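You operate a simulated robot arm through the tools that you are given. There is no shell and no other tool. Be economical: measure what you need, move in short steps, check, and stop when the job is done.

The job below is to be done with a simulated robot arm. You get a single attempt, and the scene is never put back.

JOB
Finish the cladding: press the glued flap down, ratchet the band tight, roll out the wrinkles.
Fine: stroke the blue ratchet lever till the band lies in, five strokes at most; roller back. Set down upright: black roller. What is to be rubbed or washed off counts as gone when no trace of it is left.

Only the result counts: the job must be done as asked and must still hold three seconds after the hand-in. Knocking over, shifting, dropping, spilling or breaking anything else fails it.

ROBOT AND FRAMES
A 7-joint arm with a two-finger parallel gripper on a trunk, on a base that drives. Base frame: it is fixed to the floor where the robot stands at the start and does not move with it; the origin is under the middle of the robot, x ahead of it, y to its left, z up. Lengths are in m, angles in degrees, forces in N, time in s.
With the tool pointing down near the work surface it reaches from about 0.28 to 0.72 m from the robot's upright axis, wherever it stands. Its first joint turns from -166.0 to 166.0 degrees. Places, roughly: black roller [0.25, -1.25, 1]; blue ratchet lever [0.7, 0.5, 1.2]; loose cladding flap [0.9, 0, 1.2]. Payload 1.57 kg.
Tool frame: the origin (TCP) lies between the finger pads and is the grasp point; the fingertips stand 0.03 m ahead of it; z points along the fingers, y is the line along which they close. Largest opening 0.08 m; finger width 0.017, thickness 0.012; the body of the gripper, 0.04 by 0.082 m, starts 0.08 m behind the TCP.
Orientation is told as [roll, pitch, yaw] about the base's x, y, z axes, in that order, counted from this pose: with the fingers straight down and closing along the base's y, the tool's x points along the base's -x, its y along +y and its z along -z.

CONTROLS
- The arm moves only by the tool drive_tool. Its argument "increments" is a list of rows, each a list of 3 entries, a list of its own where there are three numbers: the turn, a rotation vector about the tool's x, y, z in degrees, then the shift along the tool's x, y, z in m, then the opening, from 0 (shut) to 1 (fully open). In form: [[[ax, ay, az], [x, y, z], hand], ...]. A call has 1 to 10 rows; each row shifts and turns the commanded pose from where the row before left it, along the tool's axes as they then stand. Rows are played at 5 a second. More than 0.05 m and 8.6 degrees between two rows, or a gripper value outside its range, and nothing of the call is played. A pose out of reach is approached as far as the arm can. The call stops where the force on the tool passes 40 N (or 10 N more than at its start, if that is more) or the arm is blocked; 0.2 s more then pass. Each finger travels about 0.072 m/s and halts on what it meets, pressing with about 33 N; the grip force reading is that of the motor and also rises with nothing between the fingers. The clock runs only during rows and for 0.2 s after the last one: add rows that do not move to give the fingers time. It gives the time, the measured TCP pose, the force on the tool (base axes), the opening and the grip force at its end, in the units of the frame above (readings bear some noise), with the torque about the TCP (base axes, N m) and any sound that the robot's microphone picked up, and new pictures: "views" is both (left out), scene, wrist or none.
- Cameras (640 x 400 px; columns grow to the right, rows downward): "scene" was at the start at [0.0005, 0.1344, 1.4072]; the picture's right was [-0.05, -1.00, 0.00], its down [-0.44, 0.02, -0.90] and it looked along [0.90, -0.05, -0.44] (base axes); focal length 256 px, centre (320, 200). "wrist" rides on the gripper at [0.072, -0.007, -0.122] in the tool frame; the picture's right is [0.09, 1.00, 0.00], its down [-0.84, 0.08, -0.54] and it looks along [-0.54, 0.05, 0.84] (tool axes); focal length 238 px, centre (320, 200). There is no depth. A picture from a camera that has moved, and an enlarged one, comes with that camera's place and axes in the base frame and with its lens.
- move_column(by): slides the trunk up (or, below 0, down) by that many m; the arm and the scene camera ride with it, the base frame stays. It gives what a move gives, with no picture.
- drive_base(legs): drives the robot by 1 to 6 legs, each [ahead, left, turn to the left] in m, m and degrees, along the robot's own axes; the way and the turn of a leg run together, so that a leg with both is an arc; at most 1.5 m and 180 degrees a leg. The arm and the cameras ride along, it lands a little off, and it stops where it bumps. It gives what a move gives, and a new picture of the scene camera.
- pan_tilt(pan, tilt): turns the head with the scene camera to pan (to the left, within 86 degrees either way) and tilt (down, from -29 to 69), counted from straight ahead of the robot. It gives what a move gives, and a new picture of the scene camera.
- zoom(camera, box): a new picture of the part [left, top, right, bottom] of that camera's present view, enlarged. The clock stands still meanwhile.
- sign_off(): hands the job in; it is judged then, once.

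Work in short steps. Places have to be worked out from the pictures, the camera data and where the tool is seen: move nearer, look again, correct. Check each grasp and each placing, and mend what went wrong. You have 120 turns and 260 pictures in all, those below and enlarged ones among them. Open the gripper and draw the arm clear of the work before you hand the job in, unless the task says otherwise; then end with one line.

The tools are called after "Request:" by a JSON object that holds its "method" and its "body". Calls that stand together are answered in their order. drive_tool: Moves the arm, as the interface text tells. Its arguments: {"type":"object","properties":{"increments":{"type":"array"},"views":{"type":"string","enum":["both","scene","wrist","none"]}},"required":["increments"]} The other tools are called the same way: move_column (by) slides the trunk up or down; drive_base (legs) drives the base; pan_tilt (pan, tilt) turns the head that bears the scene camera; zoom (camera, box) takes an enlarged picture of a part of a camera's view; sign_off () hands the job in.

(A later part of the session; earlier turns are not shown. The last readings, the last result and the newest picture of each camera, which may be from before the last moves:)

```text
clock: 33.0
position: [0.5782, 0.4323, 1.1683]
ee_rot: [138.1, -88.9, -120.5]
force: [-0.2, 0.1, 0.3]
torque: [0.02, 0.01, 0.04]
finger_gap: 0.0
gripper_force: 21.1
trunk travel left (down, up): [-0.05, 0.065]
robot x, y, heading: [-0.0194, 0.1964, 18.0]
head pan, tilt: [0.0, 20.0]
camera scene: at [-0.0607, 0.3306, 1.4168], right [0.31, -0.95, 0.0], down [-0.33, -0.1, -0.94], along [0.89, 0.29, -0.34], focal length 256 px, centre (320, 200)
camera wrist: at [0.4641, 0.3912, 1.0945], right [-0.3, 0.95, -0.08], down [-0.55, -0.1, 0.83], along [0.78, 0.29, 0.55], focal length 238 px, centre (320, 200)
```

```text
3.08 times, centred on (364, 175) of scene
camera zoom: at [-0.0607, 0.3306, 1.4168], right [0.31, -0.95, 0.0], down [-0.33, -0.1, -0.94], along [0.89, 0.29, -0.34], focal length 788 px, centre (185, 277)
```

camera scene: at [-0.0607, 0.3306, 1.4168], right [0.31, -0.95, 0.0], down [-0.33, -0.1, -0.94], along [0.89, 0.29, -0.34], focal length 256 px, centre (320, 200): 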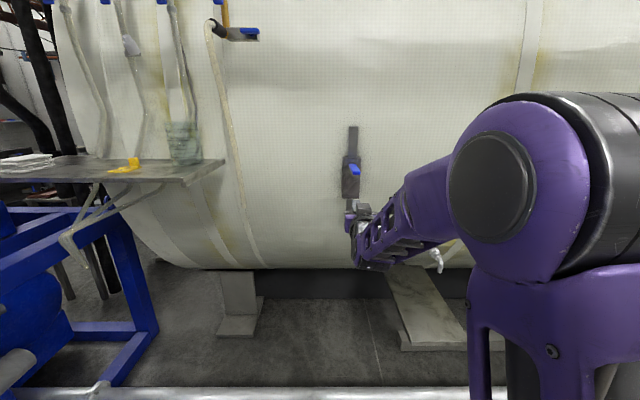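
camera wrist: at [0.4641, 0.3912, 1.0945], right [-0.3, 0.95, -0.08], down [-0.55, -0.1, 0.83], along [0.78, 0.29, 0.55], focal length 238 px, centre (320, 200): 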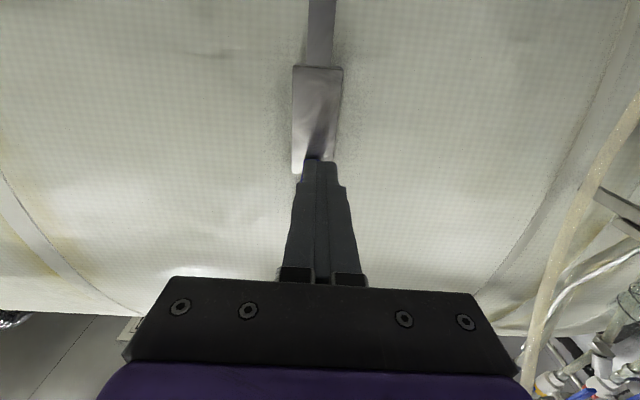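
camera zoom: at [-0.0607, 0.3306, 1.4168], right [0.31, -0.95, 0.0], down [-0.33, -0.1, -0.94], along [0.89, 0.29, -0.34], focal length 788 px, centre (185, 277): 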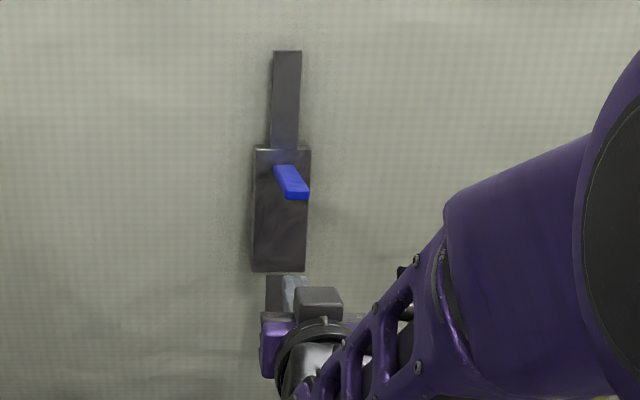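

The lever sprang back, so that was stroke one. I view the band from the same side pose as before to see how much it moved.

Request:
{"method": "drive_tool", "body": {"increments": [[[0, 0, 0], [0, -0.05, 0], 0], [[0, 0, 0], [0, -0.05, 0], 0], [[0, 0, 0], [-0.03, -0.04, 0], 0], [[0, 0, 0], [-0.03, -0.04, 0], 0], [[0, 0, 0], [-0.04, 0, 0.025], 0]], "views": "wrist"}}

Request:
{"method": "zoom", "body": {"camera": "wrist", "box": [400, 0, 592, 200]}}

Request:
{"method": "zoom", "body": {"camera": "scene", "box": [300, 110, 428, 240]}}

```text
clock: 34.2
position: [0.6555, 0.2644, 1.265]
ee_rot: [137.8, -88.9, -120.3]
force: [-0.4, 0.1, -0.9]
torque: [0.03, 0.01, 0.02]
finger_gap: 0.0003
gripper_force: 20.9
trunk travel left (down, up): [-0.05, 0.065]
robot x, y, heading: [-0.0195, 0.2005, 18.0]
head pan, tilt: [0.0, 20.0]
camera wrist: at [0.5415, 0.2219, 1.1912], right [-0.3, 0.95, -0.08], down [-0.55, -0.1, 0.83], along [0.78, 0.29, 0.55], focal length 238 px, centre (320, 200)
```

wrist: 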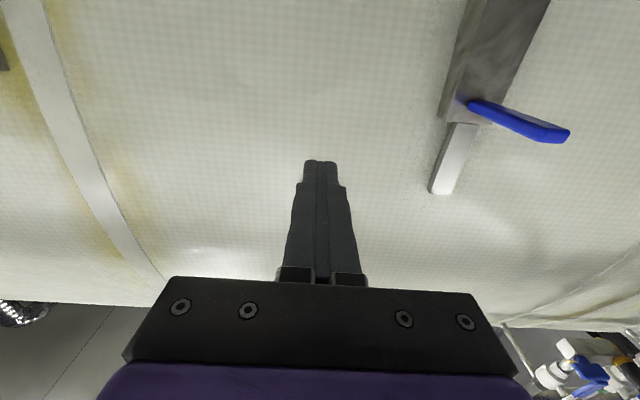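

```text
2.00 times, centred on (496, 100) of wrist
camera zoom: at [0.5415, 0.2219, 1.1912], right [-0.3, 0.95, -0.08], down [-0.55, -0.1, 0.83], along [0.78, 0.29, 0.55], focal length 477 px, centre (-32, 400)
```

zoom: 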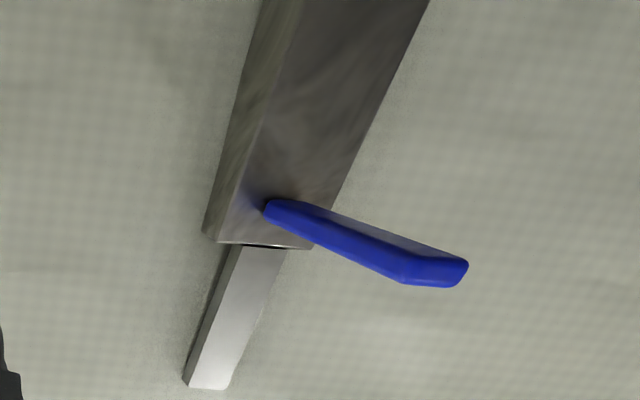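

```text
3.08 times, centred on (364, 175) of scene
camera zoom: at [-0.0607, 0.3304, 1.4168], right [0.31, -0.95, 0.0], down [-0.33, -0.1, -0.94], along [0.89, 0.29, -0.34], focal length 788 px, centre (185, 277)
```

zoom: 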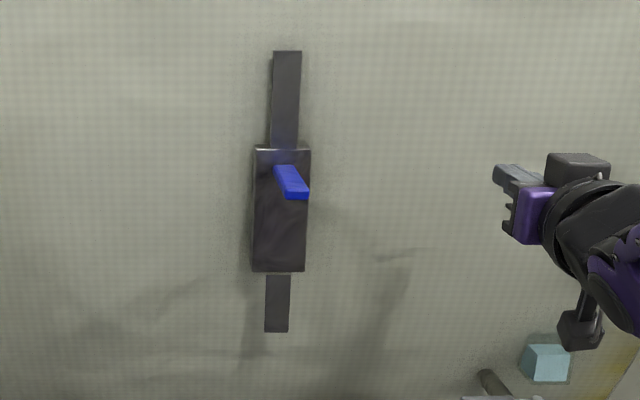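

I need the whole band in view, so I move lower and back.

Request:
{"method": "drive_tool", "body": {"increments": [[[0, 0, 0], [0.04, 0, -0.02], 0], [[0, 0, 0], [0.04, 0, -0.02], 0], [[0, 0, 0], [0.02, 0, -0.045], 0], [[0, 0, 0], [0, 0, -0.03], 0]], "views": "wrist"}}

Request:
{"method": "zoom", "body": {"camera": "wrist", "box": [390, 20, 550, 220]}}

```text
clock: 35.2
position: [0.548, 0.2314, 1.1626]
ee_rot: [141.3, -88.8, -123.7]
force: [0.1, 0.7, -0.5]
torque: [0.0, 0.0, 0.02]
finger_gap: 0.0
gripper_force: 21.8
trunk travel left (down, up): [-0.05, 0.065]
robot x, y, heading: [-0.0191, 0.1948, 17.8]
head pan, tilt: [0.0, 20.0]
camera wrist: at [0.434, 0.1899, 1.0889], right [-0.3, 0.95, -0.08], down [-0.55, -0.1, 0.83], along [0.78, 0.29, 0.55], focal length 238 px, centre (320, 200)
```

wrist: 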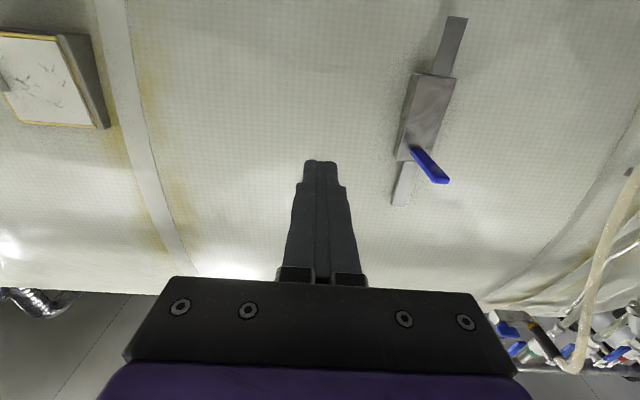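

```text
2.00 times, centred on (470, 120) of wrist
camera zoom: at [0.434, 0.1899, 1.0889], right [-0.3, 0.95, -0.08], down [-0.55, -0.1, 0.83], along [0.78, 0.29, 0.55], focal length 477 px, centre (20, 360)
```

zoom: 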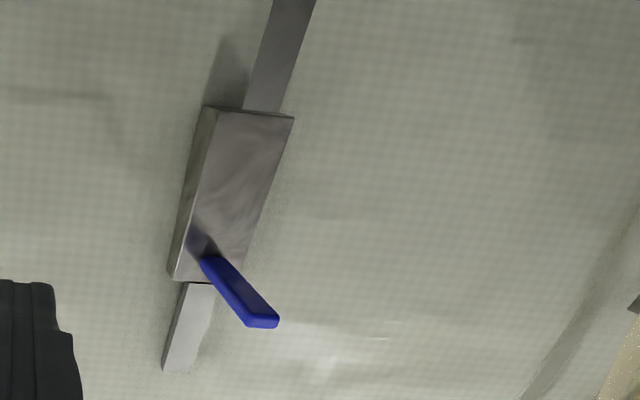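

The lower strap has moved in behind the box's edge, where before it stood in front. I take a reference zoom of it from this pose.

Request:
{"method": "zoom", "body": {"camera": "wrist", "box": [400, 5, 496, 95]}}

Request:
{"method": "drive_tool", "body": {"increments": [[[0, 0, 0], [-0.035, 0.03, 0.02], 0], [[0, 0, 0], [-0.035, 0.03, 0.02], 0], [[0, 0, 0], [-0.035, 0.03, 0], 0], [[0, 0, 0], [-0.035, 0.03, 0], 0], [[0, 0, 0], [0, 0.04, 0], 0], [[0, 0, 0], [0, 0.034, 0], 0]], "views": "wrist"}}

```text
4.44 times, centred on (448, 50) of wrist
camera zoom: at [0.434, 0.1899, 1.0889], right [-0.3, 0.95, -0.08], down [-0.55, -0.1, 0.83], along [0.78, 0.29, 0.55], focal length 1059 px, centre (-249, 867)
```

zoom: 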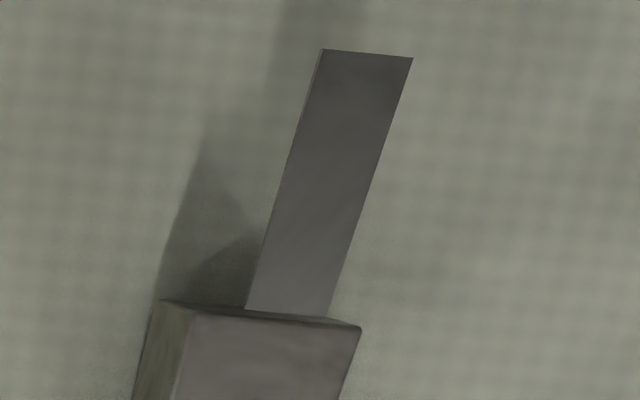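

```text
refused: row 1 steps farther than a row can; nothing moved
```

The strap still seems to stand off the tank. I return above the lever for stroke two.

Request:
{"method": "drive_tool", "body": {"increments": [[[0, 0, 0], [-0.04, 0.02, 0], 0], [[0, 0, 0], [-0.04, 0.02, 0], 0], [[0, 0, 0], [-0.04, 0.02, 0.01], 0], [[0, 0, 0], [-0.014, 0.04, 0.02], 0], [[0, 0, 0], [0, 0.04, 0.02], 0], [[0, 0, 0], [0, 0.04, 0.02], 0], [[0, 0, 0], [0, 0, 0.03], 0]], "views": "wrist"}}

```text
clock: 36.8
position: [0.5904, 0.4336, 1.3027]
ee_rot: [140.6, -88.8, -122.8]
force: [-0.1, 0.1, 0.0]
torque: [0.01, 0.02, -0.04]
finger_gap: 0.0004
gripper_force: 21.5
trunk travel left (down, up): [-0.05, 0.065]
robot x, y, heading: [-0.0186, 0.197, 17.8]
head pan, tilt: [0.0, 20.0]
camera wrist: at [0.4761, 0.3924, 1.2275], right [-0.3, 0.95, -0.08], down [-0.55, -0.1, 0.83], along [0.78, 0.29, 0.55], focal length 238 px, centre (320, 200)
```

wrist: 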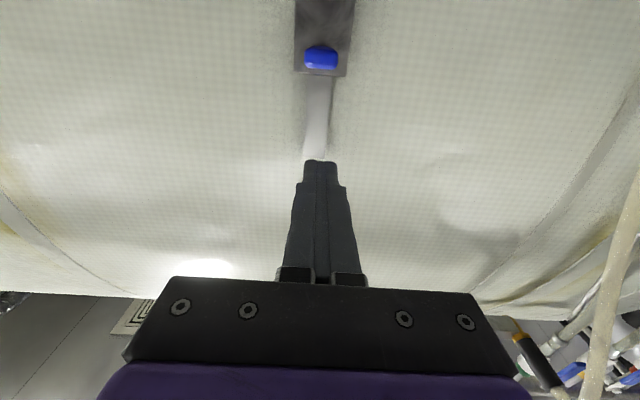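

In line again. I repeat the full downstroke in one go.

Request:
{"method": "drive_tool", "body": {"increments": [[[0, 0, 0], [0, 0, 0.035], 0], [[0, 0, 0], [0, 0, 0.035], 0], [[0, 0, 0], [0.03, 0, 0], 0], [[0, 0, 0], [0.025, 0, 0], 0], [[0, 0, 0], [0.02, 0, 0.001], 0], [[0, 0, 0], [0.02, 0, 0.005], 0], [[0, 0, 0], [0.01, 0, 0.004], 0], [[0, 0, 0], [0.01, 0, 0.005], 0], [[0, 0, 0], [0.01, 0, 0.004], 0], [[0, 0, 0], [0.008, 0, 0.004], 0]], "views": "wrist"}}

```text
clock: 39.0
position: [0.6735, 0.4616, 1.1798]
ee_rot: [156.3, -88.2, -138.8]
force: [-20.9, -9.5, 17.6]
torque: [-0.08, -0.42, 0.09]
finger_gap: 0.0
gripper_force: 20.9
trunk travel left (down, up): [-0.05, 0.065]
robot x, y, heading: [-0.0207, 0.1993, 18.0]
head pan, tilt: [0.0, 20.0]
camera wrist: at [0.5605, 0.4204, 1.1039], right [-0.3, 0.95, -0.08], down [-0.56, -0.11, 0.82], along [0.77, 0.29, 0.56], focal length 238 px, centre (320, 200)
```

wrist: 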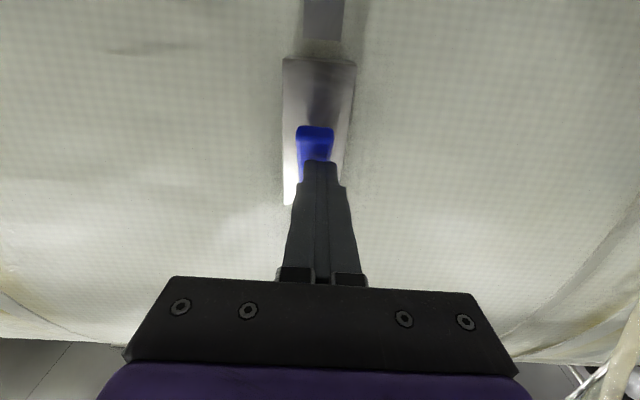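

Stop reached again. I withdraw to the reference pose to compare the strap.

Request:
{"method": "drive_tool", "body": {"increments": [[[0, 0, 0], [0, 0, -0.04], 0], [[0, 0, 0], [0, 0, -0.05], 0], [[0, 0, 0], [0, -0.03, -0.03], 0], [[0, 0, 0], [0.004, -0.03, -0.03], 0], [[0, 0, 0], [0.004, -0.03, -0.03], 0], [[0, 0, 0], [0.004, -0.045, -0.01], 0], [[0, 0, 0], [0.003, -0.045, 0], 0]], "views": "wrist"}}

Request:
{"method": "zoom", "body": {"camera": "wrist", "box": [400, 5, 496, 95]}}

```text
clock: 40.6
position: [0.5531, 0.2354, 1.1501]
ee_rot: [141.0, -88.9, -123.2]
force: [0.6, 0.0, 0.9]
torque: [0.0, -0.03, -0.04]
finger_gap: 0.0
gripper_force: 21.1
trunk travel left (down, up): [-0.05, 0.065]
robot x, y, heading: [-0.0182, 0.1997, 18.0]
head pan, tilt: [0.0, 20.0]
camera wrist: at [0.4403, 0.1923, 1.0757], right [-0.3, 0.95, -0.08], down [-0.55, -0.1, 0.83], along [0.78, 0.29, 0.55], focal length 238 px, centre (320, 200)
```

wrist: 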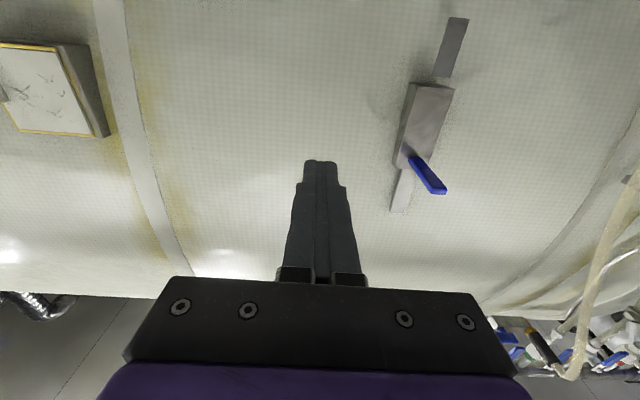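

```text
4.44 times, centred on (448, 50) of wrist
camera zoom: at [0.4403, 0.1923, 1.0757], right [-0.3, 0.95, -0.08], down [-0.55, -0.1, 0.83], along [0.78, 0.29, 0.55], focal length 1059 px, centre (-249, 867)
```

zoom: 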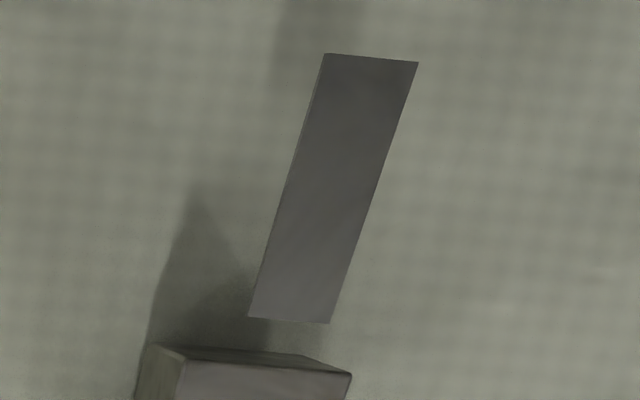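

The strap sank in further but still floats off the tank. Stroke three.

Request:
{"method": "drive_tool", "body": {"increments": [[[0, 0, 0], [-0.04, 0.02, 0], 0], [[0, 0, 0], [-0.04, 0.02, 0], 0], [[0, 0, 0], [-0.04, 0.02, 0.01], 0], [[0, 0, 0], [-0.026, 0.036, 0.02], 0], [[0, 0, 0], [0, 0.04, 0.02], 0], [[0, 0, 0], [0, 0.04, 0.02], 0], [[0, 0, 0], [0, 0, 0.025], 0]], "views": "wrist"}}

```text
clock: 42.2
position: [0.5878, 0.4296, 1.301]
ee_rot: [142.4, -89.0, -124.7]
force: [-1.1, 0.6, 0.2]
torque: [0.02, 0.02, 0.0]
finger_gap: 0.0
gripper_force: 21.5
trunk travel left (down, up): [-0.05, 0.065]
robot x, y, heading: [-0.0188, 0.1994, 18.1]
head pan, tilt: [0.0, 20.0]
camera wrist: at [0.4743, 0.3872, 1.2266], right [-0.3, 0.95, -0.08], down [-0.55, -0.1, 0.83], along [0.78, 0.29, 0.55], focal length 238 px, centre (320, 200)
```

wrist: 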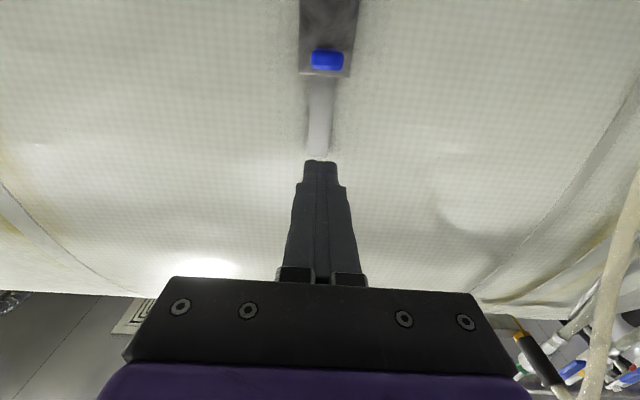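

Slightly right of centre by about 4 mm, so I correct that within the stroke.

Request:
{"method": "drive_tool", "body": {"increments": [[[0, 0, 0], [0, 0.004, 0.037], 0], [[0, 0, 0], [0, 0, 0.035], 0], [[0, 0, 0], [0.03, 0, 0], 0], [[0, 0, 0], [0.025, 0, 0], 0], [[0, 0, 0], [0.02, 0, 0.001], 0], [[0, 0, 0], [0.02, 0, 0.005], 0], [[0, 0, 0], [0.01, 0, 0.004], 0], [[0, 0, 0], [0.01, 0, 0.005], 0], [[0, 0, 0], [0.01, 0, 0.004], 0], [[0, 0, 0], [0.008, 0, 0.004], 0]], "views": "wrist"}}

Request:
{"method": "drive_tool", "body": {"increments": [[[0, 0, 0], [0, 0, -0.04], 0], [[0, 0, 0], [0, 0, -0.05], 0], [[0, 0, 0], [0, -0.03, -0.03], 0], [[0, 0, 0], [0.004, -0.03, -0.03], 0], [[0, 0, 0], [0.004, -0.03, -0.03], 0], [[0, 0, 0], [0.004, -0.045, -0.01], 0], [[0, 0, 0], [0.003, -0.045, 0], 0]], "views": "wrist"}}

Request:
{"method": "zoom", "body": {"camera": "wrist", "box": [400, 5, 496, 95]}}

```text
clock: 44.4
position: [0.6742, 0.4601, 1.1795]
ee_rot: [158.7, -88.0, -141.1]
force: [-28.6, -10.0, 25.8]
torque: [-0.14, -0.57, 0.22]
finger_gap: 0.0
gripper_force: 21.2
trunk travel left (down, up): [-0.05, 0.065]
robot x, y, heading: [-0.0213, 0.1962, 17.8]
head pan, tilt: [0.0, 20.0]
camera wrist: at [0.5614, 0.4192, 1.1021], right [-0.3, 0.95, -0.08], down [-0.56, -0.11, 0.82], along [0.77, 0.29, 0.57], focal length 238 px, centre (320, 200)
```

wrist: 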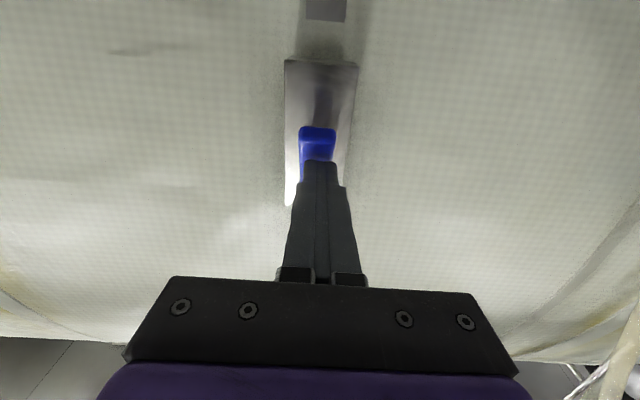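

```text
clock: 46.0
position: [0.549, 0.2353, 1.1447]
ee_rot: [140.3, -88.8, -122.6]
force: [0.0, 0.3, 0.8]
torque: [0.03, -0.01, 0.01]
finger_gap: 0.0
gripper_force: 21.2
trunk travel left (down, up): [-0.05, 0.065]
robot x, y, heading: [-0.0202, 0.1979, 17.9]
head pan, tilt: [0.0, 20.0]
camera wrist: at [0.4346, 0.1924, 1.0702], right [-0.3, 0.95, -0.08], down [-0.55, -0.1, 0.83], along [0.78, 0.29, 0.55], focal length 238 px, centre (320, 200)
```

wrist: 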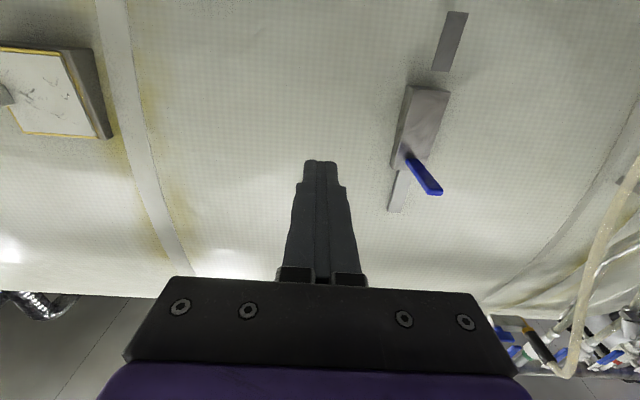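

```text
4.44 times, centred on (448, 50) of wrist
camera zoom: at [0.4346, 0.1924, 1.0702], right [-0.3, 0.95, -0.08], down [-0.55, -0.1, 0.83], along [0.78, 0.29, 0.55], focal length 1059 px, centre (-249, 867)
```

zoom: 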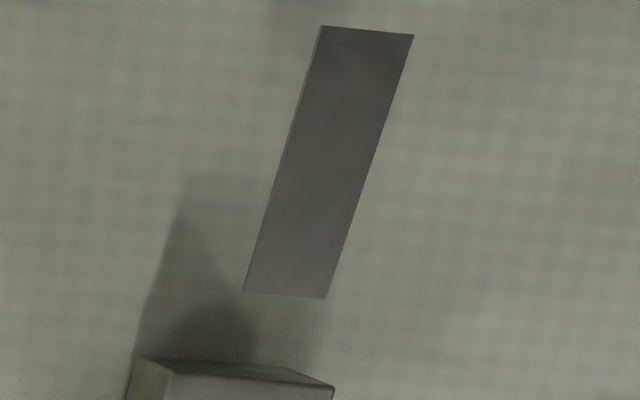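

The strap moves in with each stroke. Stroke four, then I inspect it.

Request:
{"method": "drive_tool", "body": {"increments": [[[0, 0, 0], [-0.04, 0.02, 0], 0], [[0, 0, 0], [-0.04, 0.02, 0], 0], [[0, 0, 0], [-0.04, 0.02, 0.014], 0], [[0, 0, 0], [-0.032, 0.036, 0.01], 0], [[0, 0, 0], [0, 0.04, 0.023], 0], [[0, 0, 0], [0, 0.043, 0.022], 0], [[0, 0, 0], [0, 0, 0.028], 0]], "views": "wrist"}}

```text
clock: 47.6
position: [0.5881, 0.4332, 1.3051]
ee_rot: [143.9, -88.8, -126.2]
force: [-1.1, -0.1, -0.4]
torque: [0.01, 0.01, -0.01]
finger_gap: 0.0001
gripper_force: 21.2
trunk travel left (down, up): [-0.05, 0.065]
robot x, y, heading: [-0.0214, 0.1972, 18.0]
head pan, tilt: [0.0, 20.0]
camera wrist: at [0.4748, 0.3904, 1.2312], right [-0.3, 0.95, -0.08], down [-0.55, -0.1, 0.83], along [0.78, 0.29, 0.55], focal length 238 px, centre (320, 200)
```

wrist: 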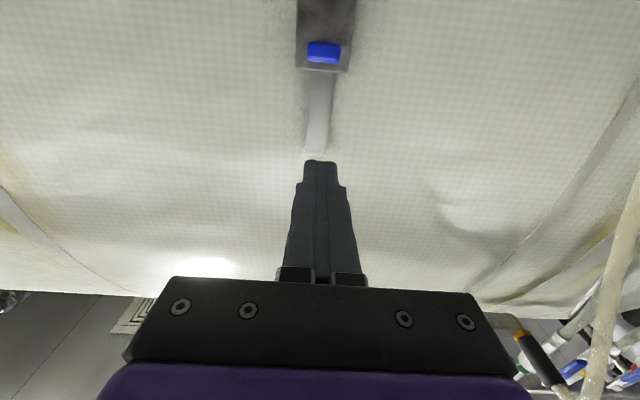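

In line. Stroke four, followed by withdrawal to the reference pose.

Request:
{"method": "drive_tool", "body": {"increments": [[[0, 0, 0], [0.003, 0.002, 0.036], 0], [[0, 0, 0], [0, 0, 0.035], 0], [[0, 0, 0], [0.03, 0, 0], 0], [[0, 0, 0], [0.025, 0, 0], 0], [[0, 0, 0], [0.02, 0, 0.001], 0], [[0, 0, 0], [0.02, 0, 0.005], 0], [[0, 0, 0], [0.01, 0, 0.004], 0], [[0, 0, 0], [0.01, 0, 0.005], 0], [[0, 0, 0], [0.01, 0, 0.004], 0], [[0, 0, 0], [0.008, 0, 0.004], 0]], "views": "wrist"}}

Request:
{"method": "drive_tool", "body": {"increments": [[[0, 0, 0], [0, 0, -0.04], 0], [[0, 0, 0], [0, 0, -0.05], 0], [[0, 0, 0], [0, -0.03, -0.03], 0], [[0, 0, 0], [0.004, -0.03, -0.03], 0], [[0, 0, 0], [0.004, -0.03, -0.03], 0], [[0, 0, 0], [0.004, -0.045, -0.01], 0], [[0, 0, 0], [0.003, -0.045, 0], 0]], "views": "wrist"}}

Request:
{"method": "zoom", "body": {"camera": "wrist", "box": [400, 0, 496, 90]}}

Request:
{"method": "zoom", "body": {"camera": "scene", "box": [300, 110, 428, 240]}}

```text
clock: 49.8
position: [0.6723, 0.4613, 1.1781]
ee_rot: [158.1, -88.0, -140.5]
force: [-24.5, -9.2, 22.3]
torque: [-0.07, -0.53, 0.11]
finger_gap: 0.0
gripper_force: 21.0
trunk travel left (down, up): [-0.05, 0.065]
robot x, y, heading: [-0.0196, 0.1983, 18.0]
head pan, tilt: [0.0, 20.0]
camera wrist: at [0.5601, 0.4204, 1.1019], right [-0.3, 0.95, -0.08], down [-0.56, -0.11, 0.82], along [0.77, 0.29, 0.57], focal length 238 px, centre (320, 200)
```

wrist: 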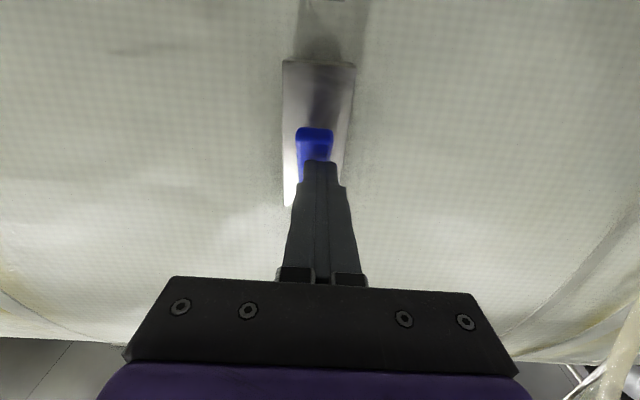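

```text
clock: 51.4
position: [0.552, 0.2356, 1.1526]
ee_rot: [139.4, -88.8, -121.8]
force: [-0.1, -0.6, 0.0]
torque: [-0.04, 0.0, 0.0]
finger_gap: 0.0003
gripper_force: 21.4
trunk travel left (down, up): [-0.05, 0.065]
robot x, y, heading: [-0.019, 0.1979, 18.1]
head pan, tilt: [0.0, 20.0]
camera wrist: at [0.4391, 0.1944, 1.0788], right [-0.3, 0.95, -0.08], down [-0.55, -0.1, 0.83], along [0.78, 0.29, 0.55], focal length 238 px, centre (320, 200)
```

wrist: 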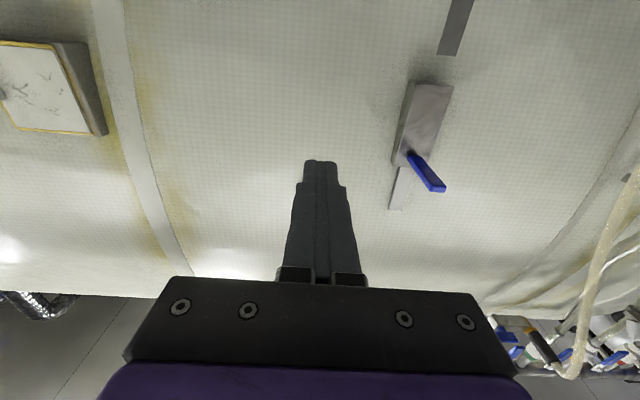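

```text
4.44 times, centred on (448, 45) of wrist
camera zoom: at [0.4391, 0.1944, 1.0788], right [-0.3, 0.95, -0.08], down [-0.55, -0.1, 0.83], along [0.78, 0.29, 0.55], focal length 1059 px, centre (-249, 889)
```

zoom: 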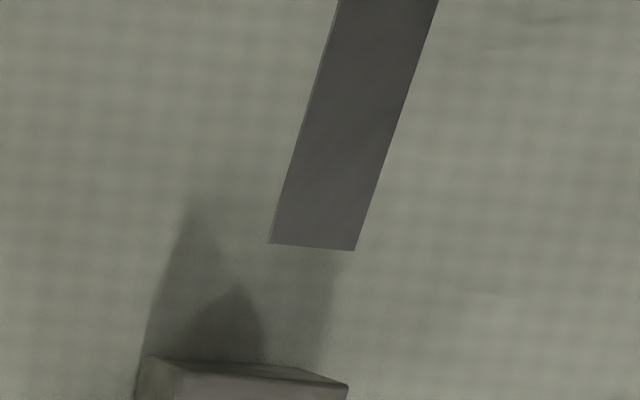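

```text
3.08 times, centred on (364, 175) of scene
camera zoom: at [-0.0609, 0.3308, 1.4168], right [0.31, -0.95, 0.0], down [-0.33, -0.11, -0.94], along [0.89, 0.29, -0.34], focal length 788 px, centre (185, 277)
```

zoom: 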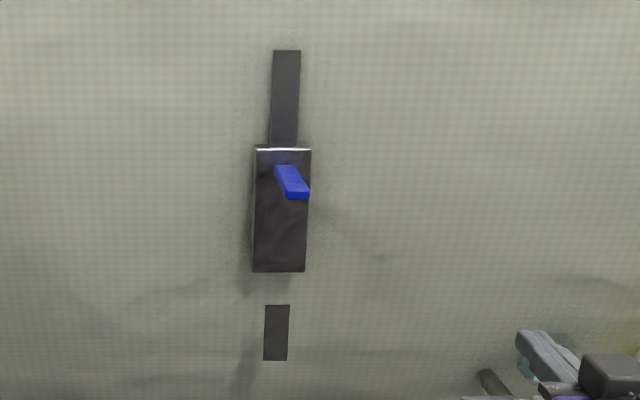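

The lower strap slides further down with each stroke, and I can't tell yet whether it is home. I look at it closer from lower down.

Request:
{"method": "drive_tool", "body": {"increments": [[[0, 0, 0], [0.04, 0.02, 0], 0], [[0, 0, 0], [0.04, 0.02, 0], 0], [[0, 0, 0], [0.04, 0.02, 0], 0]], "views": "wrist"}}

Request:
{"method": "zoom", "body": {"camera": "wrist", "box": [370, 0, 530, 150]}}

Request:
{"method": "zoom", "body": {"camera": "scene", "box": [330, 170, 378, 240]}}

```text
clock: 52.2
position: [0.5347, 0.2937, 1.0306]
ee_rot: [143.6, -88.9, -125.8]
force: [-0.3, 1.1, 1.0]
torque: [0.02, -0.01, 0.02]
finger_gap: 0.0002
gripper_force: 21.6
trunk travel left (down, up): [-0.05, 0.065]
robot x, y, heading: [-0.0197, 0.1956, 17.7]
head pan, tilt: [0.0, 20.0]
camera wrist: at [0.4221, 0.2516, 0.9569], right [-0.3, 0.95, -0.08], down [-0.55, -0.1, 0.83], along [0.78, 0.29, 0.55], focal length 238 px, centre (320, 200)
```

wrist: 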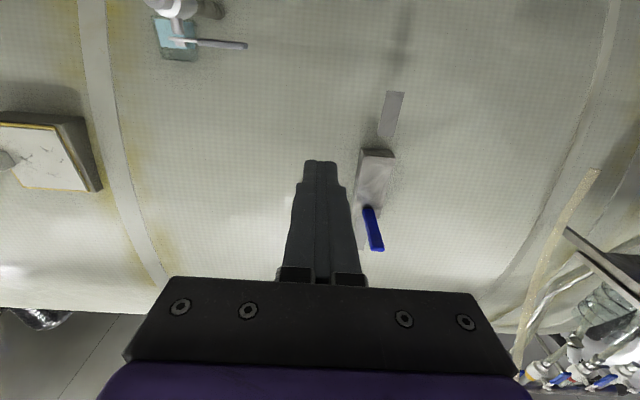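

```text
2.67 times, centred on (450, 75) of wrist
camera zoom: at [0.4221, 0.2516, 0.9569], right [-0.3, 0.95, -0.08], down [-0.55, -0.1, 0.83], along [0.78, 0.29, 0.55], focal length 636 px, centre (-27, 533)
```

zoom: 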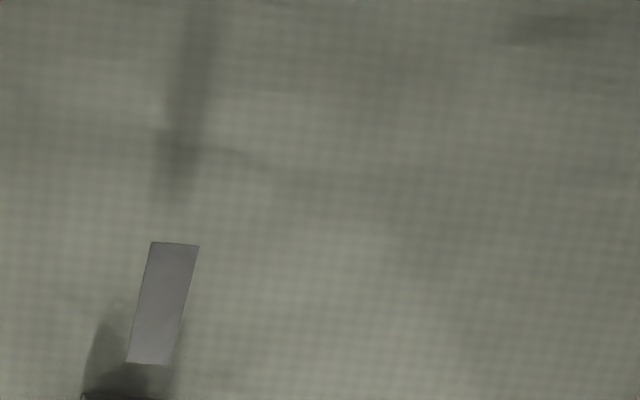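

```text
5.71 times, centred on (354, 205) of scene
camera zoom: at [-0.061, 0.3305, 1.4169], right [0.31, -0.95, 0.0], down [-0.33, -0.1, -0.94], along [0.89, 0.29, -0.34], focal length 1464 px, centre (126, 171)
```

zoom: 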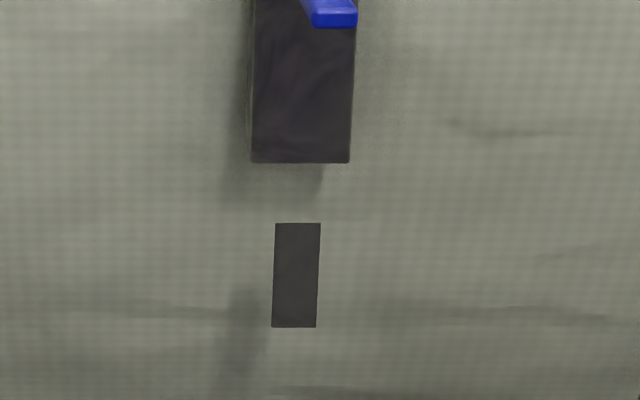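

The strap has slid about 5 cm over four equal steps with no sign of an end stop or click yet. A fifth stroke is within the limit, so I go back above the lever.

Request:
{"method": "drive_tool", "body": {"increments": [[[0, 0, 0], [-0.049, 0, 0], 0], [[0, 0, 0], [-0.049, 0, 0], 0], [[0, 0, 0], [-0.049, 0, 0], 0], [[0, 0, 0], [-0.049, 0, 0], 0], [[0, 0, 0], [-0.049, 0.01, 0], 0], [[0, 0, 0], [-0.028, 0.035, 0.02], 0], [[0, 0, 0], [0, 0.04, 0.028], 0], [[0, 0, 0], [0, 0.04, 0.028], 0], [[0, 0, 0], [0, 0, 0.03], 0]], "views": "wrist"}}

```text
clock: 54.2
position: [0.5922, 0.4443, 1.3097]
ee_rot: [144.1, -88.8, -126.4]
force: [-0.2, -0.5, 0.5]
torque: [-0.02, 0.02, -0.01]
finger_gap: 0.0001
gripper_force: 21.7
trunk travel left (down, up): [-0.05, 0.065]
robot x, y, heading: [-0.0204, 0.1978, 17.8]
head pan, tilt: [0.0, 20.0]
camera wrist: at [0.4785, 0.4014, 1.2348], right [-0.3, 0.95, -0.08], down [-0.55, -0.1, 0.83], along [0.78, 0.29, 0.55], focal length 238 px, centre (320, 200)
```

wrist: 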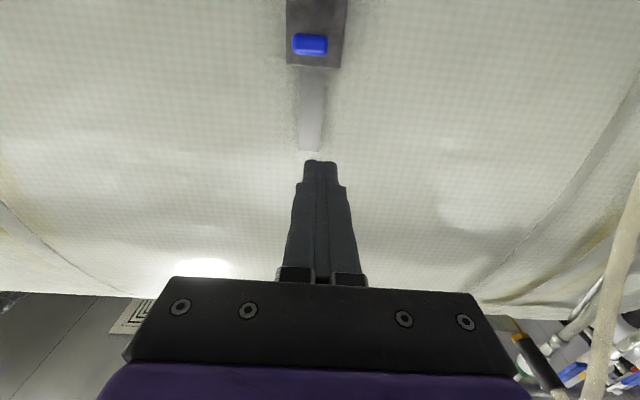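

I'm 9 mm too far left, so I correct that and make stroke five, then withdraw.

Request:
{"method": "drive_tool", "body": {"increments": [[[0, 0, 0], [0.007, -0.008, 0.032], 0], [[0, 0, 0], [0, 0, 0.035], 0], [[0, 0, 0], [0.03, 0, 0], 0], [[0, 0, 0], [0.025, 0, 0], 0], [[0, 0, 0], [0.02, 0, 0.001], 0], [[0, 0, 0], [0.02, 0, 0.005], 0], [[0, 0, 0], [0.01, 0, 0.004], 0], [[0, 0, 0], [0.01, 0, 0.005], 0], [[0, 0, 0], [0.01, 0, 0.004], 0], [[0, 0, 0], [0.008, 0, 0.004], 0]], "views": "wrist"}}

Request:
{"method": "drive_tool", "body": {"increments": [[[0, 0, 0], [0, 0, -0.04], 0], [[0, 0, 0], [0, 0, -0.05], 0], [[0, 0, 0], [0, -0.03, -0.03], 0], [[0, 0, 0], [0.004, -0.03, -0.03], 0], [[0, 0, 0], [0.004, -0.03, -0.03], 0], [[0, 0, 0], [0.004, -0.045, -0.01], 0], [[0, 0, 0], [0.003, -0.045, 0], 0]], "views": "wrist"}}

Request:
{"method": "zoom", "body": {"camera": "scene", "box": [300, 110, 428, 240]}}

```text
clock: 56.4
position: [0.6777, 0.4631, 1.1856]
ee_rot: [162.6, -87.4, -145.0]
force: [-23.4, -7.1, 12.8]
torque: [0.08, -0.19, -0.01]
finger_gap: 0.0004
gripper_force: 21.3
trunk travel left (down, up): [-0.05, 0.065]
robot x, y, heading: [-0.0195, 0.1993, 17.8]
head pan, tilt: [0.0, 20.0]
stopped in row 10: the force on the tool passed its limit at 43 N (the readings are from after the stop); the commanded pose is now the measured one
camera wrist: at [0.5662, 0.4205, 1.1077], right [-0.3, 0.95, -0.08], down [-0.57, -0.11, 0.81], along [0.77, 0.29, 0.58], focal length 238 px, centre (320, 200)
```

wrist: 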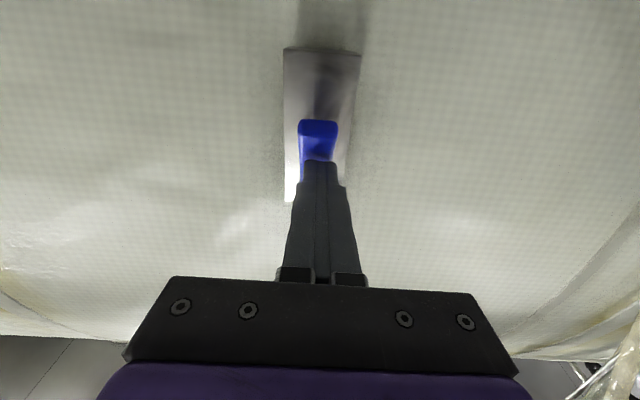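

```text
clock: 58.0
position: [0.5574, 0.2326, 1.1544]
ee_rot: [156.1, -88.2, -138.5]
force: [-0.1, -0.1, 0.3]
torque: [-0.03, 0.02, -0.04]
finger_gap: 0.0
gripper_force: 21.5
trunk travel left (down, up): [-0.05, 0.065]
robot x, y, heading: [-0.0164, 0.1967, 17.8]
head pan, tilt: [0.0, 20.0]
camera wrist: at [0.4449, 0.1913, 1.0786], right [-0.3, 0.95, -0.08], down [-0.56, -0.11, 0.82], along [0.77, 0.29, 0.56], focal length 238 px, centre (320, 200)
```

wrist: 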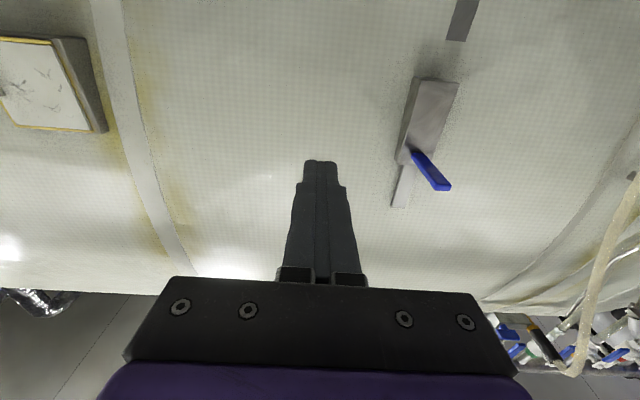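

```text
3.08 times, centred on (364, 175) of scene
camera zoom: at [-0.0614, 0.3306, 1.4168], right [0.31, -0.95, 0.0], down [-0.33, -0.11, -0.94], along [0.89, 0.29, -0.34], focal length 788 px, centre (185, 277)
```

zoom: 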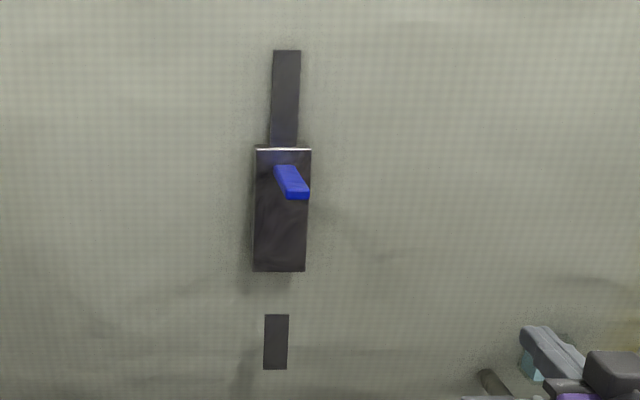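

Five strokes are done and the band has slid in about 6.5 cm in all. Now the roller: I retreat, drive toward the right-hand table and turn to face it.

Request:
{"method": "drive_base", "body": {"legs": [[-0.17, 0, 0], [0, -0.66, 0], [0, 0, -89.5]]}}

Request:
{"method": "pan_tilt", "body": {"pan": 10, "tilt": 35}}

```text
clock: 69.9
position: [0.052, -1.0655, 1.1553]
ee_rot: [156.6, -88.1, 130.2]
force: [-0.2, -0.2, 0.3]
torque: [0.0, -0.04, -0.01]
finger_gap: 0.0
gripper_force: 21.0
trunk travel left (down, up): [-0.05, 0.065]
robot x, y, heading: [0.0232, -0.4882, -72.8]
head pan, tilt: [0.0, 20.0]
camera scene: at [0.1589, -0.4509, 1.4168], right [-0.96, -0.29, 0.0], down [-0.1, 0.33, -0.94], along [0.27, -0.9, -0.34], focal length 256 px, centre (320, 200)
```

scene: 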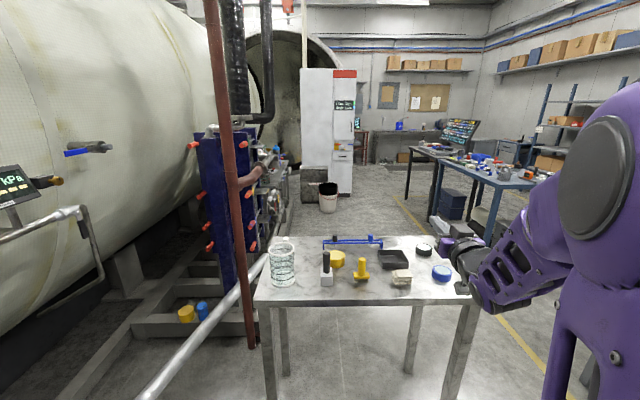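

```text
clock: 70.7
position: [0.053, -1.0677, 1.1555]
ee_rot: [156.6, -88.0, 130.2]
force: [0.4, 0.3, 0.0]
torque: [-0.01, 0.02, 0.01]
finger_gap: 0.0002
gripper_force: 21.2
trunk travel left (down, up): [-0.05, 0.065]
robot x, y, heading: [0.0229, -0.4896, -73.1]
head pan, tilt: [10.0, 35.0]
camera scene: at [0.1716, -0.4404, 1.393], right [-0.89, -0.45, 0.0], down [-0.26, 0.51, -0.82], along [0.37, -0.73, -0.57], focal length 256 px, centre (320, 200)
```

scene: 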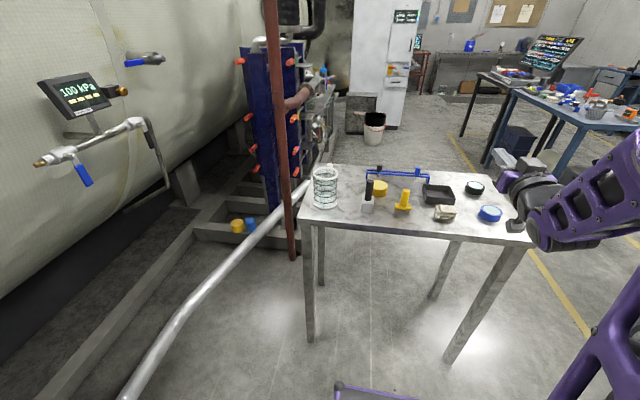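

Request:
{"method": "zoom", "body": {"camera": "scene", "box": [290, 140, 530, 270]}}

Request:
{"method": "zoom", "body": {"camera": "scene", "box": [345, 165, 425, 215]}}

```text
2.67 times, centred on (410, 205) of scene
camera zoom: at [0.1716, -0.4404, 1.393], right [-0.89, -0.45, 0.0], down [-0.26, 0.51, -0.82], along [0.37, -0.73, -0.57], focal length 683 px, centre (80, 187)
```

zoom: 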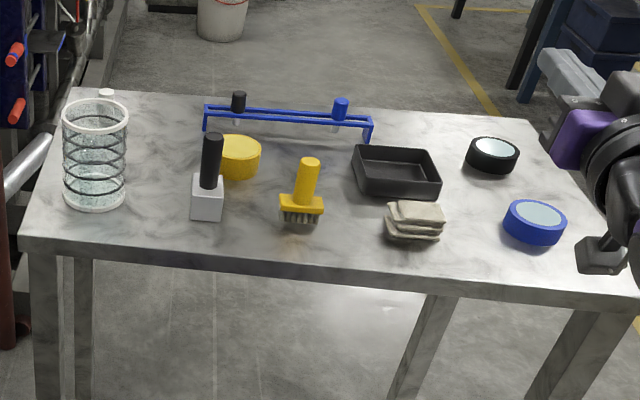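

```text
8.00 times, centred on (385, 190) of scene
camera zoom: at [0.1716, -0.4404, 1.393], right [-0.89, -0.45, 0.0], down [-0.26, 0.51, -0.82], along [0.37, -0.73, -0.57], focal length 2049 px, centre (-200, 280)
```

zoom: 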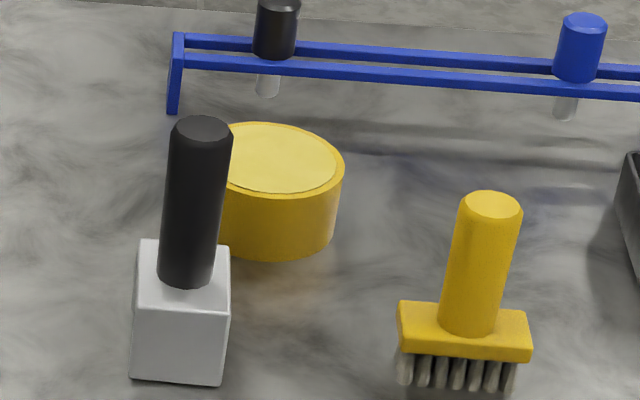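

The candidate is the black-handled tool with a grey block head beside the yellow brush, at about (0.37, -1.24), with the table top near z 0.80. I drive nearer and turn the tool down to look from above.

Request:
{"method": "drive_base", "body": {"legs": [[0.22, 0.1, 0]]}}

Request:
{"method": "drive_tool", "body": {"increments": [[[0, 8.5, 0], [0, 0, -0.02], 1], [[0, 8.5, 0], [0, 0, -0.02], 1], [[0, 8.5, 0], [0, 0, 0], 1], [[0, 8.5, 0], [0, 0, 0], 1], [[0, 8.5, 0], [0, 0, 0], 1], [[0, 8.5, 0], [0, 0, 0], 1], [[0, 8.5, 0], [0, 0, 0], 1], [[0, 8.5, 0], [0, 0, 0], 1], [[0, 8.5, 0], [0, 0, 0], 1], [[0, 8.5, 0], [0, 0, 0], 1]], "views": "both"}}

```text
clock: 72.4
position: [0.2046, -1.2432, 1.1546]
ee_rot: [156.6, -88.1, 129.6]
force: [0.3, -0.5, 0.2]
torque: [-0.01, -0.02, 0.0]
finger_gap: 0.0004
gripper_force: 21.4
trunk travel left (down, up): [-0.05, 0.065]
robot x, y, heading: [0.1799, -0.6621, -73.5]
head pan, tilt: [10.0, 35.0]
camera scene: at [0.3285, -0.6181, 1.393], right [-0.89, -0.45, 0.0], down [-0.26, 0.51, -0.82], along [0.37, -0.73, -0.57], focal length 256 px, centre (320, 200)
```

scene: 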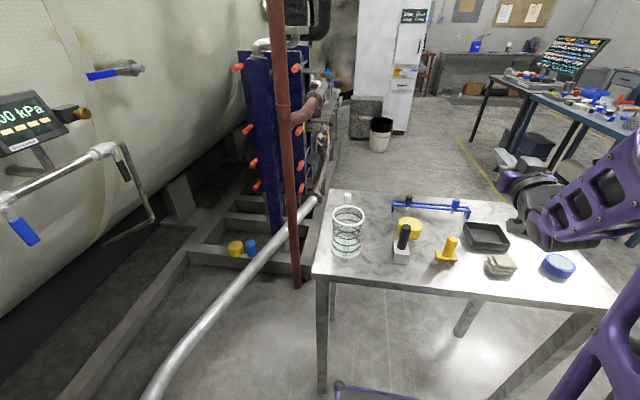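

```text
clock: 74.6
position: [0.1941, -1.2031, 1.1588]
ee_rot: [0.8, -6.7, -73.7]
force: [-0.1, 0.2, 0.5]
torque: [-0.03, 0.0, 0.0]
finger_gap: 0.0799
gripper_force: 0.2
trunk travel left (down, up): [-0.05, 0.065]
robot x, y, heading: [0.1806, -0.6675, -73.0]
head pan, tilt: [10.0, 35.0]
camera scene: at [0.3285, -0.618, 1.393], right [-0.89, -0.45, 0.0], down [-0.26, 0.51, -0.82], along [0.37, -0.73, -0.57], focal length 256 px, centre (320, 200)
camera wrist: at [0.1618, -1.1246, 1.2701], right [0.93, 0.37, 0.0], down [0.28, -0.72, 0.64], along [0.24, -0.59, -0.77], focal length 238 px, centre (320, 200)
```

scene: 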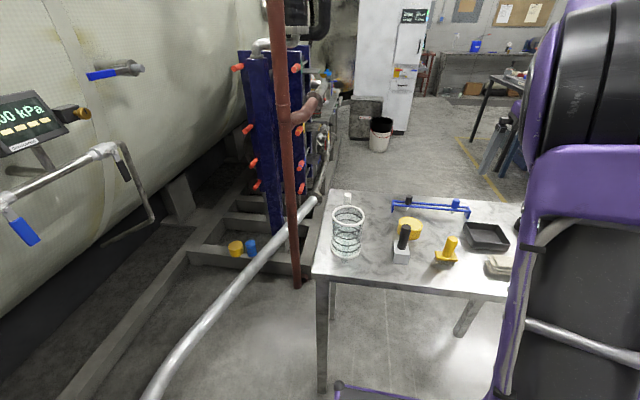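
wrist: 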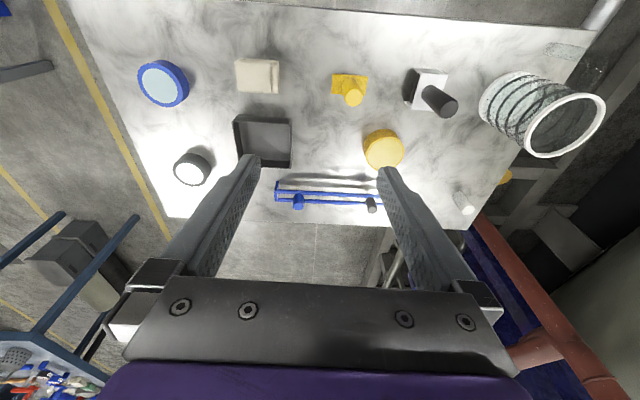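

I zoom on the black-handled tool and the rack to identify the roller.

Request:
{"method": "zoom", "body": {"camera": "wrist", "box": [380, 50, 480, 130]}}

Request:
{"method": "zoom", "body": {"camera": "wrist", "box": [260, 160, 420, 230]}}

Request:
{"method": "zoom", "body": {"camera": "scene", "box": [380, 180, 480, 280]}}

```text
5.00 times, centred on (430, 90) of wrist
camera zoom: at [0.1618, -1.1246, 1.2701], right [0.93, 0.37, 0.0], down [0.28, -0.72, 0.64], along [0.24, -0.59, -0.77], focal length 1192 px, centre (-230, 750)
```

zoom: 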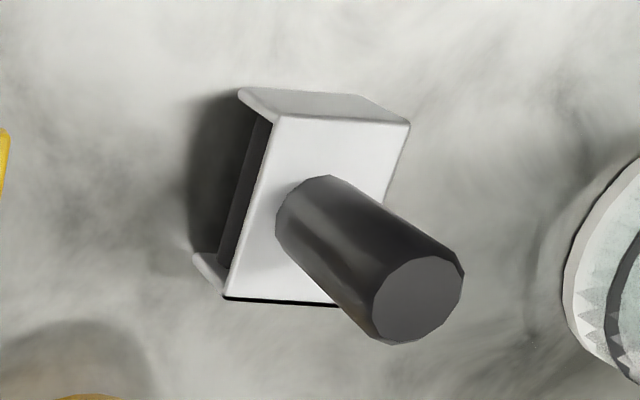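

```text
4.00 times, centred on (340, 195) of wrist
camera zoom: at [0.1618, -1.1246, 1.2701], right [0.93, 0.37, 0.0], down [0.28, -0.72, 0.64], along [0.24, -0.59, -0.77], focal length 953 px, centre (240, 220)
```

zoom: 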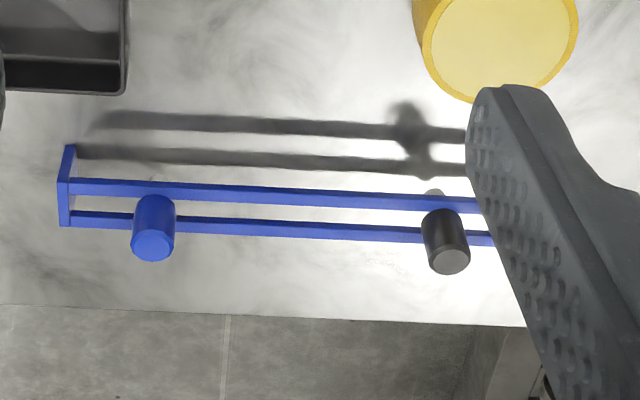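

```text
4.00 times, centred on (430, 230) of scene
camera zoom: at [0.3285, -0.618, 1.393], right [-0.89, -0.45, 0.0], down [-0.26, 0.51, -0.82], along [0.37, -0.73, -0.57], focal length 1025 px, centre (-120, 80)
```

zoom: 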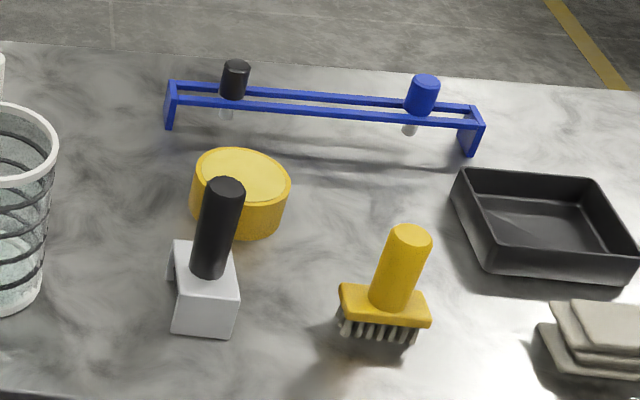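

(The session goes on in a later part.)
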